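You operate a simulated robot arm through the tools that you are given. There is no shell and no other tool. Be economical: measure what you need, move in short steps, check, and stop when the job is done.

Carry out the task below with a simulated robot arm. There is one attempt and no reset: what you move stays moved.

TASK
Put the rose bottle that says "940" from the weighing table on top of the cream wrapped box there and the rose bottle marked "702" on the steel dish.
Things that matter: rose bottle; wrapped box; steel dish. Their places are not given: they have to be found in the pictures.

It is judged by the outcome, as a careful person would: the job done as asked, and still so three seconds after it is handed in. It fails if anything else is knocked over, pushed out of place, dropped, spilled or broken.

THE ROBOT
A 7-joint arm with a two-finger parallel gripper, fixed in place. Base frame: the origin is at the foot of the arm, x ahead of it, y to its left, z up; the work surface is at about z = 750. Lengths are in mm, angles in rad, forces in N, time in s.
With the tool pointing down near the work surface it reaches from about 200 to 680 mm from the base axis. Its first joint turns from -1.152 to 1.152 rad. Payload 2.4 kg.
Tool frame: the origin (TCP) lies between the finger pads and is the grasp point; the fingertips stand 30 mm ahead of it; z points along the fingers, y is the line along which they close. The gripper opens to 94 mm. The fingers are 28 mm wide and 10 mm thick; the gripper's body (50 by 96 mm) begins 55 mm behind the TCP.
Orientation is told as [roll, pitch, yaw] about the base's x, y, z axes, in that order, counted from this pose: with the fingers straight down and closing along the base's y, the tool's x points along the base's -x, its y along +y and its z along -z.

THE INTERFACE
- The arm moves only by the tool send_rows. Its argument "motion" is a list of rows, each an object of numbers (a shift or turn left out is 0, a gripper value left out holds the last): "x", "y", "z": the shift along the tool's x, y, z in cm; "wx", "wy", "wz": the turn, a rotation vector about the tool's x, y, z in rad; "gripper": the closure in counts, from 0 (fully open) to 255 (shut). In form: [{"x": .., "y": .., "z": .., "wx": .., "wy": .., "wz": .., "gripper": ..}, ...]. A call has 1 to 10 rows; each row is the pose to reach, as a shift and turn from the pose commanded when the call began, along the tool's axes at that moment. A row lasts 0.2 s, in which the tool goes at most 50 mm and 0.15 rad; a call with a longer step from one row to the next is refused whole, and so is a gripper value outside its range. A pose out of reach is approached as far as the arm can. The call stops where the force on the tool passes 40 N (or 10 N more than at its start, if that is more) or the arm is blocked; 0.2 s more then pass. The fingers move at their own pace (about 153 mm/s each) and stop on an object; they squeeze with about 42 N. The grip force told is the motor's: it shows also when the fingers shut on nothing. Time passes only in rows, and 0.2 s behind the last, so rows that repeat a pose let the fingers close. It gives the time, the measured TCP pose, the force on the tool (base axes), the opening and the grip force at its end, in the units of the frame above (readings bear some noise).
- Cameras (640 x 400 px; columns grow to the right, rows downward): "scene" is fixed at [42.5, 481.4, 1437.8]; the picture's right is [-0.68, -0.73, 0.00], its down [-0.46, 0.43, -0.78] and it looks along [0.57, -0.53, -0.63] (base axes); focal length 355 px, centre (320, 200). "wrist" rides on the gripper at [-37, 0, -58] in the tool frame; the picture's right is [0.00, -1.00, 0.00], its down [0.97, 0.00, -0.24] and it looks along [0.24, 0.00, 0.97] (tool axes); focal length 218 px, centre (320, 200).
- snapshot(camera): a new picture of that camera. No time passes.
- point_at(camera, pixels): for up to 12 pixels [column, row] of the newest picture of that camera ("zoom" is the newest enlarged one), the place [x, y, z] in the base frame of the surface seen there, good to about 2 mm. No time passes.
- inspect(camera, box): a new picture of the part [left, top, right, bottom] of that camera's present view, enlarged. No time passes.
- sign_off(): hands the job in; it is judged then, once.

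Work in short steps. Measure before you move; look again where a grasp or a placing could have gone wrong, and mend it. You have 60 turns and 16 pictures in all, the two below and enlarged ones among them. Open the gripper and draw the arm clear of the work before you hand the job in, unless the task says otherwise; then end with one line.

The tools are called after "Emit:" by a JSON object that holds its "name" and its "arguments". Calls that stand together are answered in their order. send_rows: Moves the arm, as the interface text tells. Its arguments: {"type":"object","properties":{"motion":{"type":"array","items":{"type":"object","properties":{"x":{"type":"number"},"y":{"type":"number"},"z":{"type":"number"},"wx":{"type":"number"},"wy":{"type":"number"},"wz":{"type":"number"},"gripper":{"type":"number"}}}}},"required":["motion"]} The other tools are called the same way: snapshot (camera) takes a picture; point_at (camera, pixels) gives the place of the surface under pixels of a picture; inspect (camera, box) takes an enlarged picture of a part of a camera's view; sign_off () hands the job in.

At the start:

```text
time: 0.0
tool_pos: [386.5, -149.2, 1034.5]
tcp_rot: [0.0, 0.001, 0.001]
contact_force: [0.7, 0.7, -1.0]
width: 93.9
grasp_force: 0.0
```

scene: 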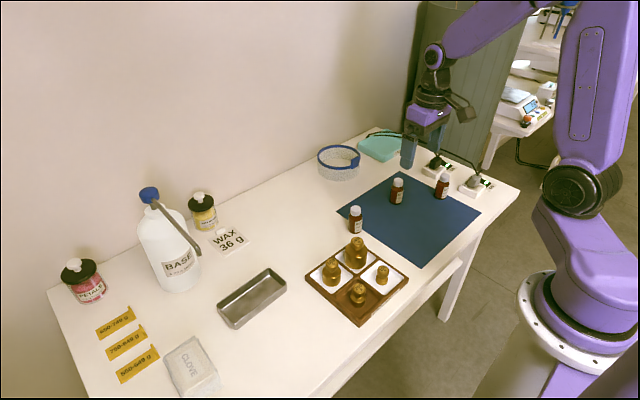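
wrist: 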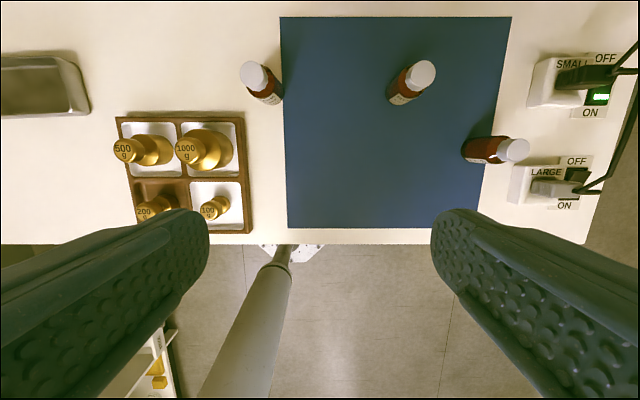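

Three red bottles stand at scene (355,220), (397,190) and (442,186). I enlarge them to read the labels, and the box and dish area.

Emit:
{"name": "inspect", "arguments": {"camera": "scene", "box": [335, 160, 463, 240]}}

Emit:
{"name": "inspect", "arguments": {"camera": "scene", "box": [60, 250, 300, 400]}}

Emit:
{"name": "point_at", "arguments": {"camera": "scene", "pixels": [[356, 209], [398, 181], [444, 177], [252, 297], [220, 306], [271, 269], [285, 287], [233, 326], [192, 360], [167, 355], [199, 338]]}}

```text
5.00 times, centred on (399, 200) of scene
```

zoom: 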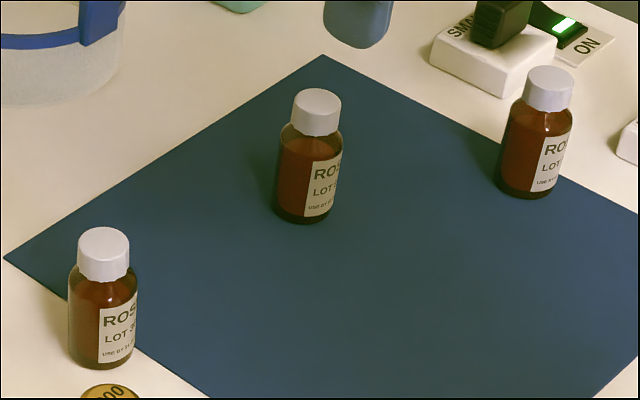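

```text
2.67 times, centred on (180, 325) of scene
```

zoom: 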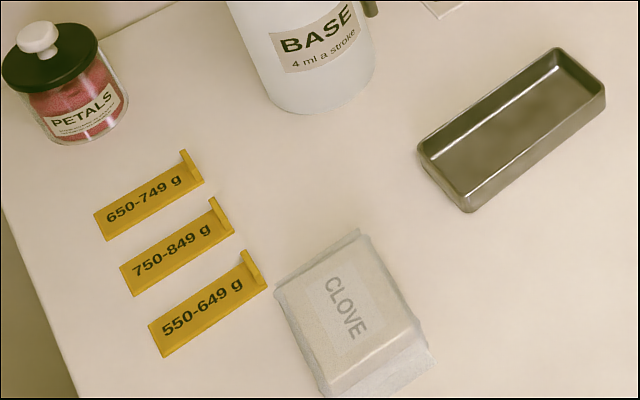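

```text
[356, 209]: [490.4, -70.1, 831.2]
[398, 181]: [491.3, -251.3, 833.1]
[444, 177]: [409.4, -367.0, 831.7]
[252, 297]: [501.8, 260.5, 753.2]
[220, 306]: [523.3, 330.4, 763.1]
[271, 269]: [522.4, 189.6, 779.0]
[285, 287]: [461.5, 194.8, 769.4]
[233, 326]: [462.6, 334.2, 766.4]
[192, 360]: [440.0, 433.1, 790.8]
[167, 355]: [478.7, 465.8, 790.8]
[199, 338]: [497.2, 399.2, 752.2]
```

The labels face the base side, and I can't read the numbers from here. I tilt the wrist camera forward and draw back to read them.

Emit:
{"name": "send_rows", "arguments": {"motion": [{"x": 1.5, "y": -1, "wy": -0.14}, {"x": 3, "y": -2, "wy": -0.28}, {"x": 4.5, "y": -3, "wy": -0.42}, {"x": 6, "y": -4, "wy": -0.56}, {"x": 7.5, "y": -5, "wy": -0.7}, {"x": 9, "y": -6, "wy": -0.84}, {"x": 10.5, "y": -7, "wy": -0.98}, {"x": 12, "y": -8, "wy": -1.1}]}}

Emit:
{"name": "snapshot", "arguments": {"camera": "wrist"}}

```text
time: 1.8
tool_pos: [414.6, -186.8, 1100.7]
tcp_rot: [-0.001, -1.046, 0.02]
contact_force: [0.0, 0.5, 0.6]
width: 94.2
grasp_force: 0.1
out of reach, approached as far as the arm can: row 4, 5, 6, 7, 8
```

```text
11 pictures are left
```

wrist: 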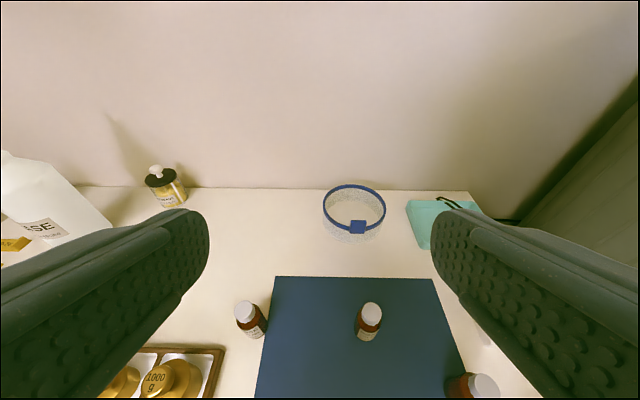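

Labels are now partly visible at (258,330), (366,335). I enlarge that part.

Emit:
{"name": "inspect", "arguments": {"camera": "wrist", "box": [230, 285, 390, 385]}}

```text
4.00 times, centred on (310, 335) of wrist
```

zoom: 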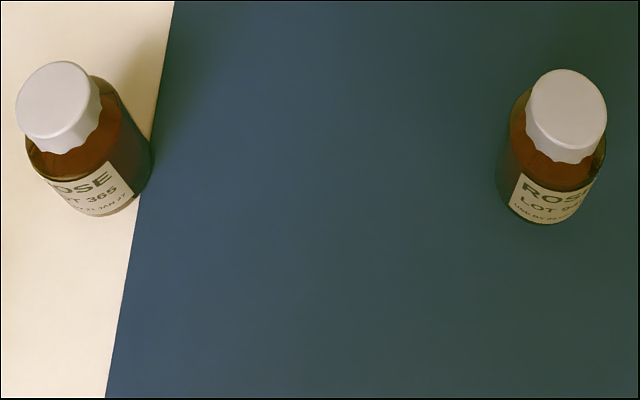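

The left bottle is LOT 365 and the middle one LOT 9?. I lessen the tilt and shift right to read the third.

Emit:
{"name": "send_rows", "arguments": {"motion": [{"x": -0.5, "y": -2.5, "z": 1, "wy": 0.1}, {"x": -1, "y": -5, "z": 2, "wy": 0.2}, {"x": -1.4, "y": -7.5, "z": 2.8, "wy": 0.3}, {"x": -1.8, "y": -10, "z": 3.6, "wy": 0.4}, {"x": -1.8, "y": -10, "z": 3.6, "wy": 0.4}]}}

Emit:
{"name": "inspect", "arguments": {"camera": "wrist", "box": [200, 0, 440, 150]}}

```text
time: 3.0
tool_pos: [460.6, -284.3, 1099.5]
tcp_rot: [0.0, -0.644, 0.019]
contact_force: [-0.5, 0.6, 0.0]
width: 93.9
grasp_force: 0.1
```

```text
2.67 times, centred on (320, 75) of wrist
```

zoom: 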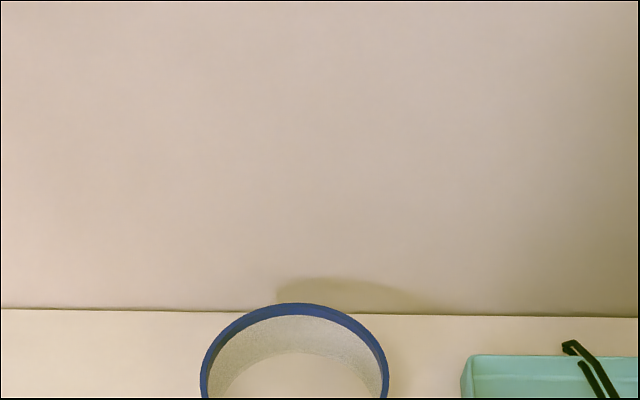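

Pose is now (460,-284,1099) at tilt -0.64. I draw back toward the base and lower slightly.

Emit:
{"name": "send_rows", "arguments": {"motion": [{"x": 3.8, "y": -1.6, "z": -1.3}, {"x": 7.5, "y": -3.2, "z": -2.6}, {"x": 11.3, "y": -4.8, "z": -4}, {"x": 15, "y": -6.4, "z": -5.3}, {"x": 18.8, "y": -8, "z": -6.6}]}}

Emit:
{"name": "snapshot", "arguments": {"camera": "wrist"}}

```text
time: 4.2
tool_pos: [273.0, -368.0, 1037.4]
tcp_rot: [0.0, -0.647, 0.019]
contact_force: [-0.5, 0.5, -1.3]
width: 94.1
grasp_force: 0.0
```

```text
8 pictures are left
```

wrist: 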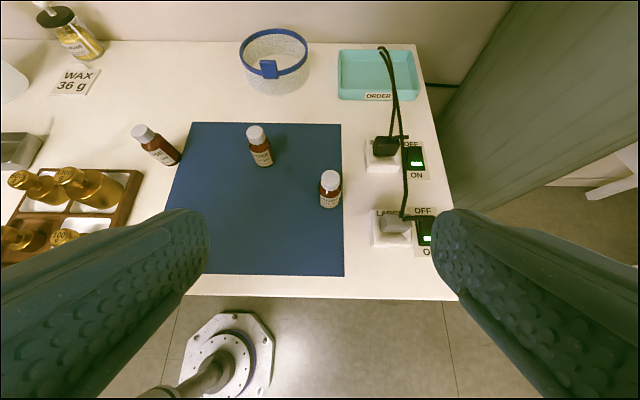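

The two bottles on the mat at (260,145) and (330,188) show their labels. I enlarge them.

Emit:
{"name": "inspect", "arguments": {"camera": "wrist", "box": [236, 125, 364, 205]}}

```text
5.00 times, centred on (300, 165) of wrist
```

zoom: 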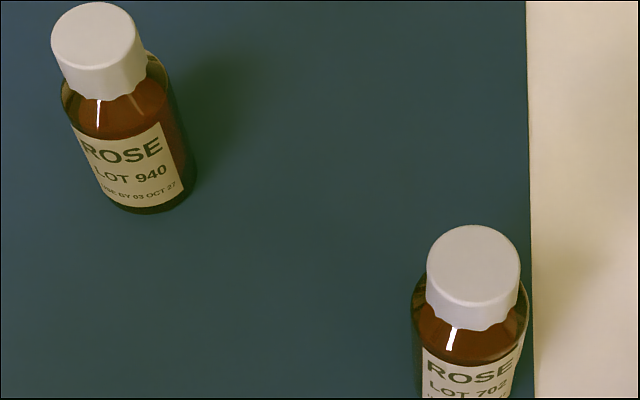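

Middle = 940, right = 702. I measure their caps, bodies and the cable nearby.

Emit:
{"name": "point_at", "arguments": {"camera": "zoom", "pixels": [[98, 35], [54, 40], [142, 38], [473, 262], [430, 270], [518, 265], [130, 165], [65, 100], [170, 90], [413, 300], [530, 300], [300, 200]]}}

Emit:
{"name": "point_at", "arguments": {"camera": "wrist", "pixels": [[405, 190], [395, 225], [367, 155], [415, 160], [403, 140], [372, 232]]}}

Emit:
{"name": "point_at", "arguments": {"camera": "scene", "pixels": [[170, 343], [188, 340], [215, 371], [180, 390], [192, 368], [205, 352], [183, 352], [200, 375], [240, 300], [265, 283], [228, 310], [252, 292]]}}

```text
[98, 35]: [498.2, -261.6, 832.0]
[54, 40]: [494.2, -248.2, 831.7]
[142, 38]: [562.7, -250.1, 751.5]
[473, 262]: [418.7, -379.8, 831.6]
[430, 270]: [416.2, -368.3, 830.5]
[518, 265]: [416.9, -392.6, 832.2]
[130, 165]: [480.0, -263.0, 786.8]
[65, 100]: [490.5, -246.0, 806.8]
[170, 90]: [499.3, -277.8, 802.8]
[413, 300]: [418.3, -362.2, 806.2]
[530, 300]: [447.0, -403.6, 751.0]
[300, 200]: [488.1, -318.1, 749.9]
```

```text
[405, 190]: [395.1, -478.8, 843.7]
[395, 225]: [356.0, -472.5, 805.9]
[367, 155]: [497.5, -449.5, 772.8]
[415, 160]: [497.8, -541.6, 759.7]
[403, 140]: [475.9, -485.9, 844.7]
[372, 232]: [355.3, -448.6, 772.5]
```

```text
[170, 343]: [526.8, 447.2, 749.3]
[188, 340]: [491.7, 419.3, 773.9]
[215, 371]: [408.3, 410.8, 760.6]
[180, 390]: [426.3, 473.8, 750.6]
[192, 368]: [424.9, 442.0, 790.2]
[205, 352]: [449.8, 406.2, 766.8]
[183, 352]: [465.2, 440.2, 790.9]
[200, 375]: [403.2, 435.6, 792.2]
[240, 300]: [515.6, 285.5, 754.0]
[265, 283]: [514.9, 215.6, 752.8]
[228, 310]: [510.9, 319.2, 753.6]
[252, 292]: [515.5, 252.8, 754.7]
```

940 sits at about (497,-262), 702 at (417,-380), both about 82 mm tall with a 34 mm body. I go upright above 940 at z≈900 with the fingers partly closed.

Emit:
{"name": "send_rows", "arguments": {"motion": [{"x": -1.4, "y": 1.5, "z": 3.5, "wy": 0.095, "gripper": 65}, {"x": -2.8, "y": 3, "z": 7, "wy": 0.19}, {"x": -4.1, "y": 4.5, "z": 10.5, "wy": 0.28}, {"x": -5.5, "y": 6, "z": 14, "wy": 0.37}, {"x": -6.9, "y": 7.6, "z": 17.5, "wy": 0.465}, {"x": -8.3, "y": 9.1, "z": 21, "wy": 0.56}, {"x": -9.6, "y": 10.6, "z": 24.4, "wy": 0.647}, {"x": -9.6, "y": 10.6, "z": 24.4, "wy": 0.647}]}}

```text
time: 6.0
tool_pos: [495.2, -256.6, 900.0]
tcp_rot: [0.0, 0.004, 0.02]
contact_force: [0.3, 0.8, -0.6]
width: 70.1
grasp_force: 0.1
```

Correcting to (497,-262), then descending to z 788 and closing.

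Emit:
{"name": "send_rows", "arguments": {"motion": [{"x": -0.2, "y": -0.5, "z": 0, "wz": 0.02}, {"x": -0.2, "y": -0.5, "z": 4, "wz": 0.02}, {"x": -0.2, "y": -0.5, "z": 8, "wz": 0.02}, {"x": -0.2, "y": -0.5, "z": 11.2, "wz": 0.02}, {"x": -0.2, "y": -0.5, "z": 11.2, "wz": 0.02, "gripper": 255}, {"x": -0.2, "y": -0.5, "z": 11.2, "wz": 0.02}, {"x": -0.2, "y": -0.5, "z": 11.2, "wz": 0.02}]}}

```text
time: 7.6
tool_pos: [496.9, -265.2, 788.3]
tcp_rot: [0.002, 0.002, -0.002]
contact_force: [0.8, 0.0, -0.2]
width: 35.8
grasp_force: 41.8
```

Gripped at 35.8 mm. I lift to z≈950 and carry it toward the box; also measure more of the box top.

Emit:
{"name": "send_rows", "arguments": {"motion": [{"z": -4}, {"z": -8}, {"z": -12}, {"z": -16.2}, {"x": 0.4, "y": 4.8, "z": -16.2}, {"x": 0.8, "y": 9.6, "z": -16.2}, {"x": 1.2, "y": 14.4, "z": -16.2}, {"x": 1.6, "y": 19.2, "z": -16.2}, {"x": 2, "y": 24, "z": -16.2}, {"x": 2.4, "y": 28.8, "z": -16.2}]}}

Emit:
{"name": "point_at", "arguments": {"camera": "scene", "pixels": [[195, 344], [190, 346], [180, 350], [172, 356], [166, 360], [170, 368], [174, 376], [180, 386], [184, 390], [195, 386], [205, 380], [210, 372]]}}

Emit:
{"name": "point_at", "arguments": {"camera": "scene", "pixels": [[206, 364], [203, 358], [200, 352], [197, 348], [225, 318], [230, 320], [275, 275], [280, 280], [245, 310], [260, 300], [255, 278], [240, 285]]}}

```text
time: 9.8
tool_pos: [471.4, 24.0, 952.5]
tcp_rot: [-0.001, 0.002, -0.004]
contact_force: [0.4, 0.6, -0.9]
width: 35.8
grasp_force: 41.9
```

```text
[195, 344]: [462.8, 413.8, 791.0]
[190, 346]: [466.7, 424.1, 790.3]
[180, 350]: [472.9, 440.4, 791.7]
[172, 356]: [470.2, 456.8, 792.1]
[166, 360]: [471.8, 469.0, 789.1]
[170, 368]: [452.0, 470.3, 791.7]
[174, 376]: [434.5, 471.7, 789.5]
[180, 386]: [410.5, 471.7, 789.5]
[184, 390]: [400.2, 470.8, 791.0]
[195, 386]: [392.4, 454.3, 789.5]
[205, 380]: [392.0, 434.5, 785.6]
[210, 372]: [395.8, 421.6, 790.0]
```

```text
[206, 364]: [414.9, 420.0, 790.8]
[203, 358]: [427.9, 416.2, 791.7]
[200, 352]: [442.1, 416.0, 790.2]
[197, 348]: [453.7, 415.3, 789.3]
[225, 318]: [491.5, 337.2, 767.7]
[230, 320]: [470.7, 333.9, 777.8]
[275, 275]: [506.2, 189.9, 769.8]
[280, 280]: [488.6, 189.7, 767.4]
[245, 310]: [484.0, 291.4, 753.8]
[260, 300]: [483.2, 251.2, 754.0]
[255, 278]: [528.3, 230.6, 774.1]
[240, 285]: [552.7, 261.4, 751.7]
```

Box top: x 392–473, y 415–471, z 791, centre (433,443). I move above it.

Emit:
{"name": "send_rows", "arguments": {"motion": [{"x": 0.4, "y": 4.7}, {"x": 0.8, "y": 9.3}, {"x": 1.3, "y": 14}, {"x": 1.7, "y": 18.6}, {"x": 2.1, "y": 23.3}, {"x": 2.5, "y": 28}, {"x": 3, "y": 32.6}, {"x": 3.4, "y": 37.2}, {"x": 3.8, "y": 41.9}]}}

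```text
time: 11.8
tool_pos: [434.6, 443.8, 953.5]
tcp_rot: [0.0, 0.004, -0.002]
contact_force: [0.5, -0.9, -0.1]
width: 36.0
grasp_force: 42.1
```

Lowering to z ≈ 834, just above the surface, and checking the picture.

Emit:
{"name": "send_rows", "arguments": {"motion": [{"z": 4}, {"z": 8}, {"z": 10.5}, {"z": 11.9}]}}

Emit:
{"name": "inspect", "arguments": {"camera": "scene", "box": [100, 240, 292, 400]}}

```text
time: 12.8
tool_pos: [434.0, 444.4, 832.4]
tcp_rot: [0.001, 0.002, -0.003]
contact_force: [1.0, -0.3, -1.1]
width: 36.0
grasp_force: 42.3
```

```text
2.50 times, centred on (196, 320) of scene
```

zoom: 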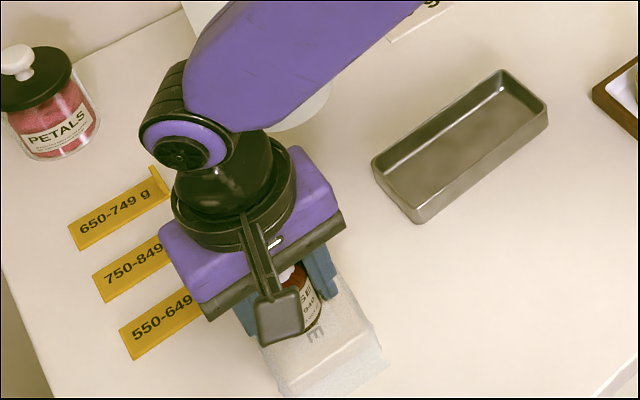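

It hangs over the box. I lower in 1 mm steps watching the force.

Emit:
{"name": "send_rows", "arguments": {"motion": [{"z": 0.1}, {"z": 0.2}, {"z": 0.3}]}}

```text
time: 13.6
tool_pos: [434.4, 444.0, 830.3]
tcp_rot: [0.0, 0.001, 0.0]
contact_force: [0.2, -0.4, -0.9]
width: 36.1
grasp_force: 42.4
```

Emit:
{"name": "send_rows", "arguments": {"motion": [{"z": 0.05}, {"z": 0.1}, {"z": 0.15}]}}

```text
time: 14.4
tool_pos: [433.2, 443.8, 827.5]
tcp_rot: [-0.001, 0.002, -0.001]
contact_force: [0.2, 0.5, -0.5]
width: 36.1
grasp_force: 41.6
```

Emit:
{"name": "send_rows", "arguments": {"motion": [{"z": 0.05}, {"z": 0.1}]}}

```text
time: 15.0
tool_pos: [434.2, 445.0, 828.4]
tcp_rot: [0.0, 0.001, -0.001]
contact_force: [0.2, 0.5, -0.6]
width: 36.0
grasp_force: 41.5
```

Emit:
{"name": "send_rows", "arguments": {"motion": [{"z": 0.07}, {"z": 0.15}]}}

```text
time: 15.6
tool_pos: [434.1, 444.1, 826.8]
tcp_rot: [0.0, 0.003, -0.002]
contact_force: [-0.6, -1.2, 3.6]
width: 36.0
grasp_force: 42.0
```

Force 3.6 N: it has touched down. I open the fingers and rise straight up.

Emit:
{"name": "send_rows", "arguments": {"motion": [{"gripper": 65}, {"z": 0}, {"z": 0}, {"z": -2}, {"z": -5}, {"z": -9}, {"z": -13}]}}

Emit:
{"name": "inspect", "arguments": {"camera": "wrist", "box": [160, 60, 480, 260]}}

```text
time: 17.2
tool_pos: [436.3, 443.5, 957.8]
tcp_rot: [-0.001, 0.004, -0.002]
contact_force: [0.4, 0.1, 1.4]
width: 70.2
grasp_force: 0.1
```

```text
2.00 times, centred on (320, 160) of wrist
```

zoom: 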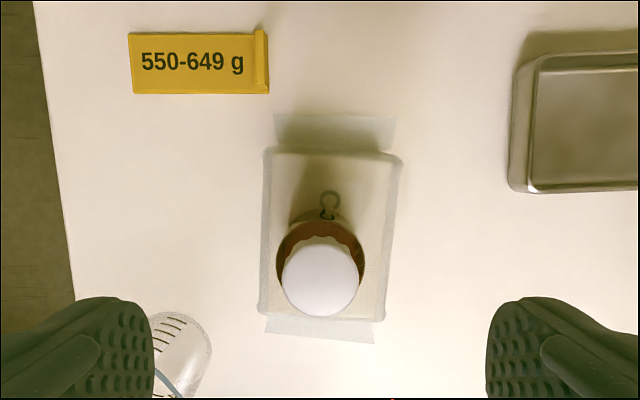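

940 stands well on the box. Now back to 702 at (417.5,-380), travelling at z≈955.

Emit:
{"name": "send_rows", "arguments": {"motion": [{"y": -4.6}, {"y": -9.2}, {"y": -13.8}, {"y": -18.4}, {"y": -23}, {"y": -27.6}, {"y": -32.2}, {"y": -36.8}, {"y": -41.4}, {"y": -46}]}}

Emit:
{"name": "send_rows", "arguments": {"motion": [{"y": -4.6}, {"y": -9.2}, {"y": -13.8}, {"y": -18.4}, {"y": -23}, {"x": 0.5, "y": -27.6}, {"x": 1.2, "y": -32.2}, {"x": 1.9, "y": -36.3}, {"x": 1.9, "y": -36.3}]}}

```text
time: 19.4
tool_pos: [433.7, -16.2, 959.7]
tcp_rot: [0.0, 0.003, -0.002]
contact_force: [0.1, -0.2, -0.2]
width: 70.3
grasp_force: 0.2
```

```text
time: 21.4
tool_pos: [416.4, -380.0, 956.7]
tcp_rot: [-0.002, 0.002, 0.0]
contact_force: [-0.7, 0.2, -1.0]
width: 70.1
grasp_force: 0.1
```

Above 702. Descending to z 788 and closing.

Emit:
{"name": "send_rows", "arguments": {"motion": [{"x": -0.1, "z": 4.5}, {"x": -0.1, "z": 9}, {"x": -0.1, "z": 13}, {"x": -0.1, "z": 16.8}, {"x": -0.1, "z": 16.8, "gripper": 255}, {"x": -0.1, "z": 16.8}, {"x": -0.1, "z": 16.8}]}}

```text
time: 23.0
tool_pos: [415.8, -381.5, 790.6]
tcp_rot: [-0.001, 0.001, -0.001]
contact_force: [0.1, -0.1, 0.6]
width: 35.8
grasp_force: 42.1
```

Gripped. Lifting and carrying to the dish centre (494,263).

Emit:
{"name": "send_rows", "arguments": {"motion": [{"z": -4}, {"z": -8}, {"z": -12}, {"z": -16}, {"y": 4.7, "z": -16}, {"y": 9.4, "z": -16}, {"y": 14.1, "z": -16}, {"y": 18.8, "z": -16}, {"y": 23.5, "z": -16}, {"y": 28.2, "z": -16}]}}

Emit:
{"name": "send_rows", "arguments": {"motion": [{"x": -1, "y": 4.6}, {"x": -2, "y": 9.2}, {"x": -3, "y": 13.8}, {"x": -4, "y": 18.4}, {"x": -5, "y": 23}, {"x": -6, "y": 27.6}, {"x": -7, "y": 32.2}, {"x": -7.8, "y": 36.2}, {"x": -7.8, "y": 36.2}]}}

Emit:
{"name": "snapshot", "arguments": {"camera": "scene"}}

```text
time: 25.2
tool_pos: [419.2, -96.6, 948.7]
tcp_rot: [0.0, 0.002, -0.002]
contact_force: [-0.7, -0.5, -1.0]
width: 35.9
grasp_force: 42.0
```

```text
time: 27.2
tool_pos: [495.1, 266.2, 950.6]
tcp_rot: [-0.001, 0.003, -0.003]
contact_force: [-0.1, -1.1, -0.8]
width: 36.1
grasp_force: 42.3
```

```text
4 pictures are left
```

scene: 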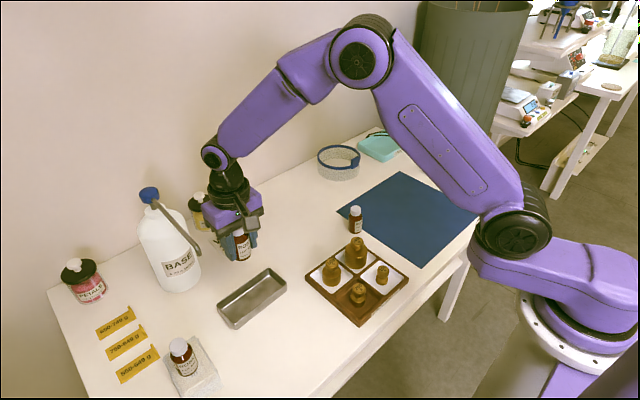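

All fine. I check the BASE jug's clearance before descending.

Emit:
{"name": "point_at", "arguments": {"camera": "scene", "pixels": [[150, 190], [198, 253], [190, 225], [175, 245], [200, 280], [195, 195], [240, 300], [265, 283], [243, 303]]}}

```text
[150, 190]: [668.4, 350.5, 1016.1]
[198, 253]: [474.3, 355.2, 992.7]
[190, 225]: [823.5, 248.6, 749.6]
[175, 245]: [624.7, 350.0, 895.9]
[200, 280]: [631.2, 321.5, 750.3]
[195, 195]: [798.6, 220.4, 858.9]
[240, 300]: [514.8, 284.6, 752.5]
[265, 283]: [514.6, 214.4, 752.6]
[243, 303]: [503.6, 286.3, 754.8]
```

The jug's spout tip is at (474,355,993), clear by enough; I shift to y≈250 for more margin and lower to just above the dish floor.

Emit:
{"name": "send_rows", "arguments": {"motion": [{"y": -1.5, "z": 0}, {"y": -1.5, "z": 4.5}, {"y": -1.5, "z": 9}, {"y": -1.5, "z": 13}, {"y": -1.5, "z": 15}]}}

Emit:
{"name": "inspect", "arguments": {"camera": "scene", "box": [190, 220, 318, 340]}}

```text
time: 28.4
tool_pos: [494.7, 250.6, 796.6]
tcp_rot: [0.0, 0.002, -0.002]
contact_force: [0.2, 0.1, -0.5]
width: 35.9
grasp_force: 41.9
```

```text
3.33 times, centred on (254, 280) of scene
```

zoom: 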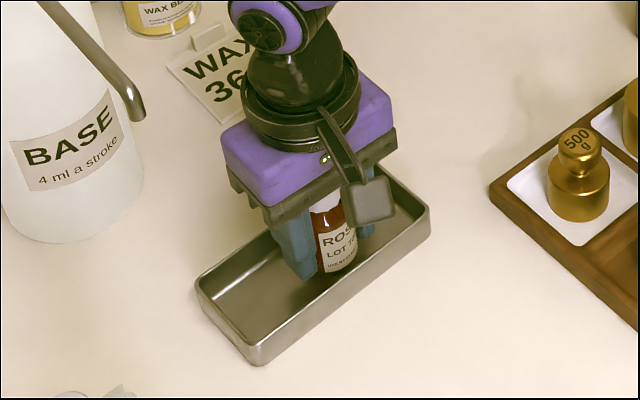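

It is inside the dish. Lowering by small steps.

Emit:
{"name": "send_rows", "arguments": {"motion": [{"z": 0.1}, {"z": 0.2}, {"z": 0.3}, {"z": 0.35}]}}

```text
time: 29.4
tool_pos: [495.2, 248.8, 795.2]
tcp_rot: [-0.001, 0.001, -0.002]
contact_force: [-0.4, -0.3, -0.2]
width: 36.0
grasp_force: 42.2
```

Emit:
{"name": "send_rows", "arguments": {"motion": [{"z": 0.05}, {"z": 0.1}, {"z": 0.15}]}}

```text
time: 30.2
tool_pos: [495.1, 251.0, 794.3]
tcp_rot: [0.0, 0.002, -0.002]
contact_force: [0.1, -0.6, -1.1]
width: 35.6
grasp_force: 41.9
```

Emit:
{"name": "send_rows", "arguments": {"motion": [{"z": 0.07}, {"z": 0.14}]}}

```text
time: 30.8
tool_pos: [494.9, 250.5, 792.5]
tcp_rot: [0.001, 0.002, -0.002]
contact_force: [-3.0, -0.7, 9.1]
width: 35.6
grasp_force: 42.6
```

Contact (9 N). I release, rise straight up and draw clear away from the jug spout.

Emit:
{"name": "send_rows", "arguments": {"motion": [{"z": -0.05}, {"z": -0.05, "gripper": 65}, {"z": -0.05}, {"z": -0.05}, {"z": -3}, {"z": -7}, {"z": -11}, {"z": -15}]}}

Emit:
{"name": "send_rows", "arguments": {"motion": [{"y": -4.5}, {"y": -9}, {"y": -13.5}, {"y": -18}, {"y": -22.5}, {"y": -27}, {"y": -31.5}, {"y": -36, "gripper": 0}]}}

Emit:
{"name": "snapshot", "arguments": {"camera": "scene"}}

```text
time: 32.6
tool_pos: [495.7, 250.9, 941.3]
tcp_rot: [-0.001, 0.006, 0.001]
contact_force: [-0.3, 1.0, -0.1]
width: 70.3
grasp_force: 0.1
```

```text
time: 34.4
tool_pos: [493.6, -110.1, 941.0]
tcp_rot: [0.0, 0.004, 0.0]
contact_force: [-0.6, 0.5, -0.4]
width: 94.0
grasp_force: 0.0
```

```text
2 pictures are left
```

scene: 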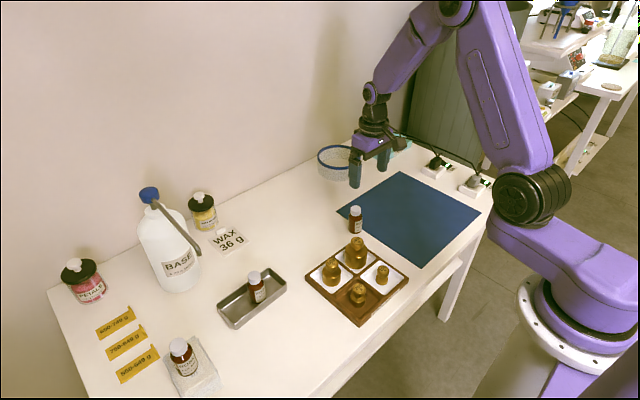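

Both bottles stand upright in place, nothing else has moved, and the arm is clear. Handing in.

Emit:
{"name": "sign_off", "arguments": {}}

```text
The job is handed in.
```

The rose bottle marked 940 is on top of the cream wrapped box, and the one marked 702 is in the steel dish. Both were upright in the last picture, nothing else looked disturbed, and I handed the job in with the gripper open and the arm clear.
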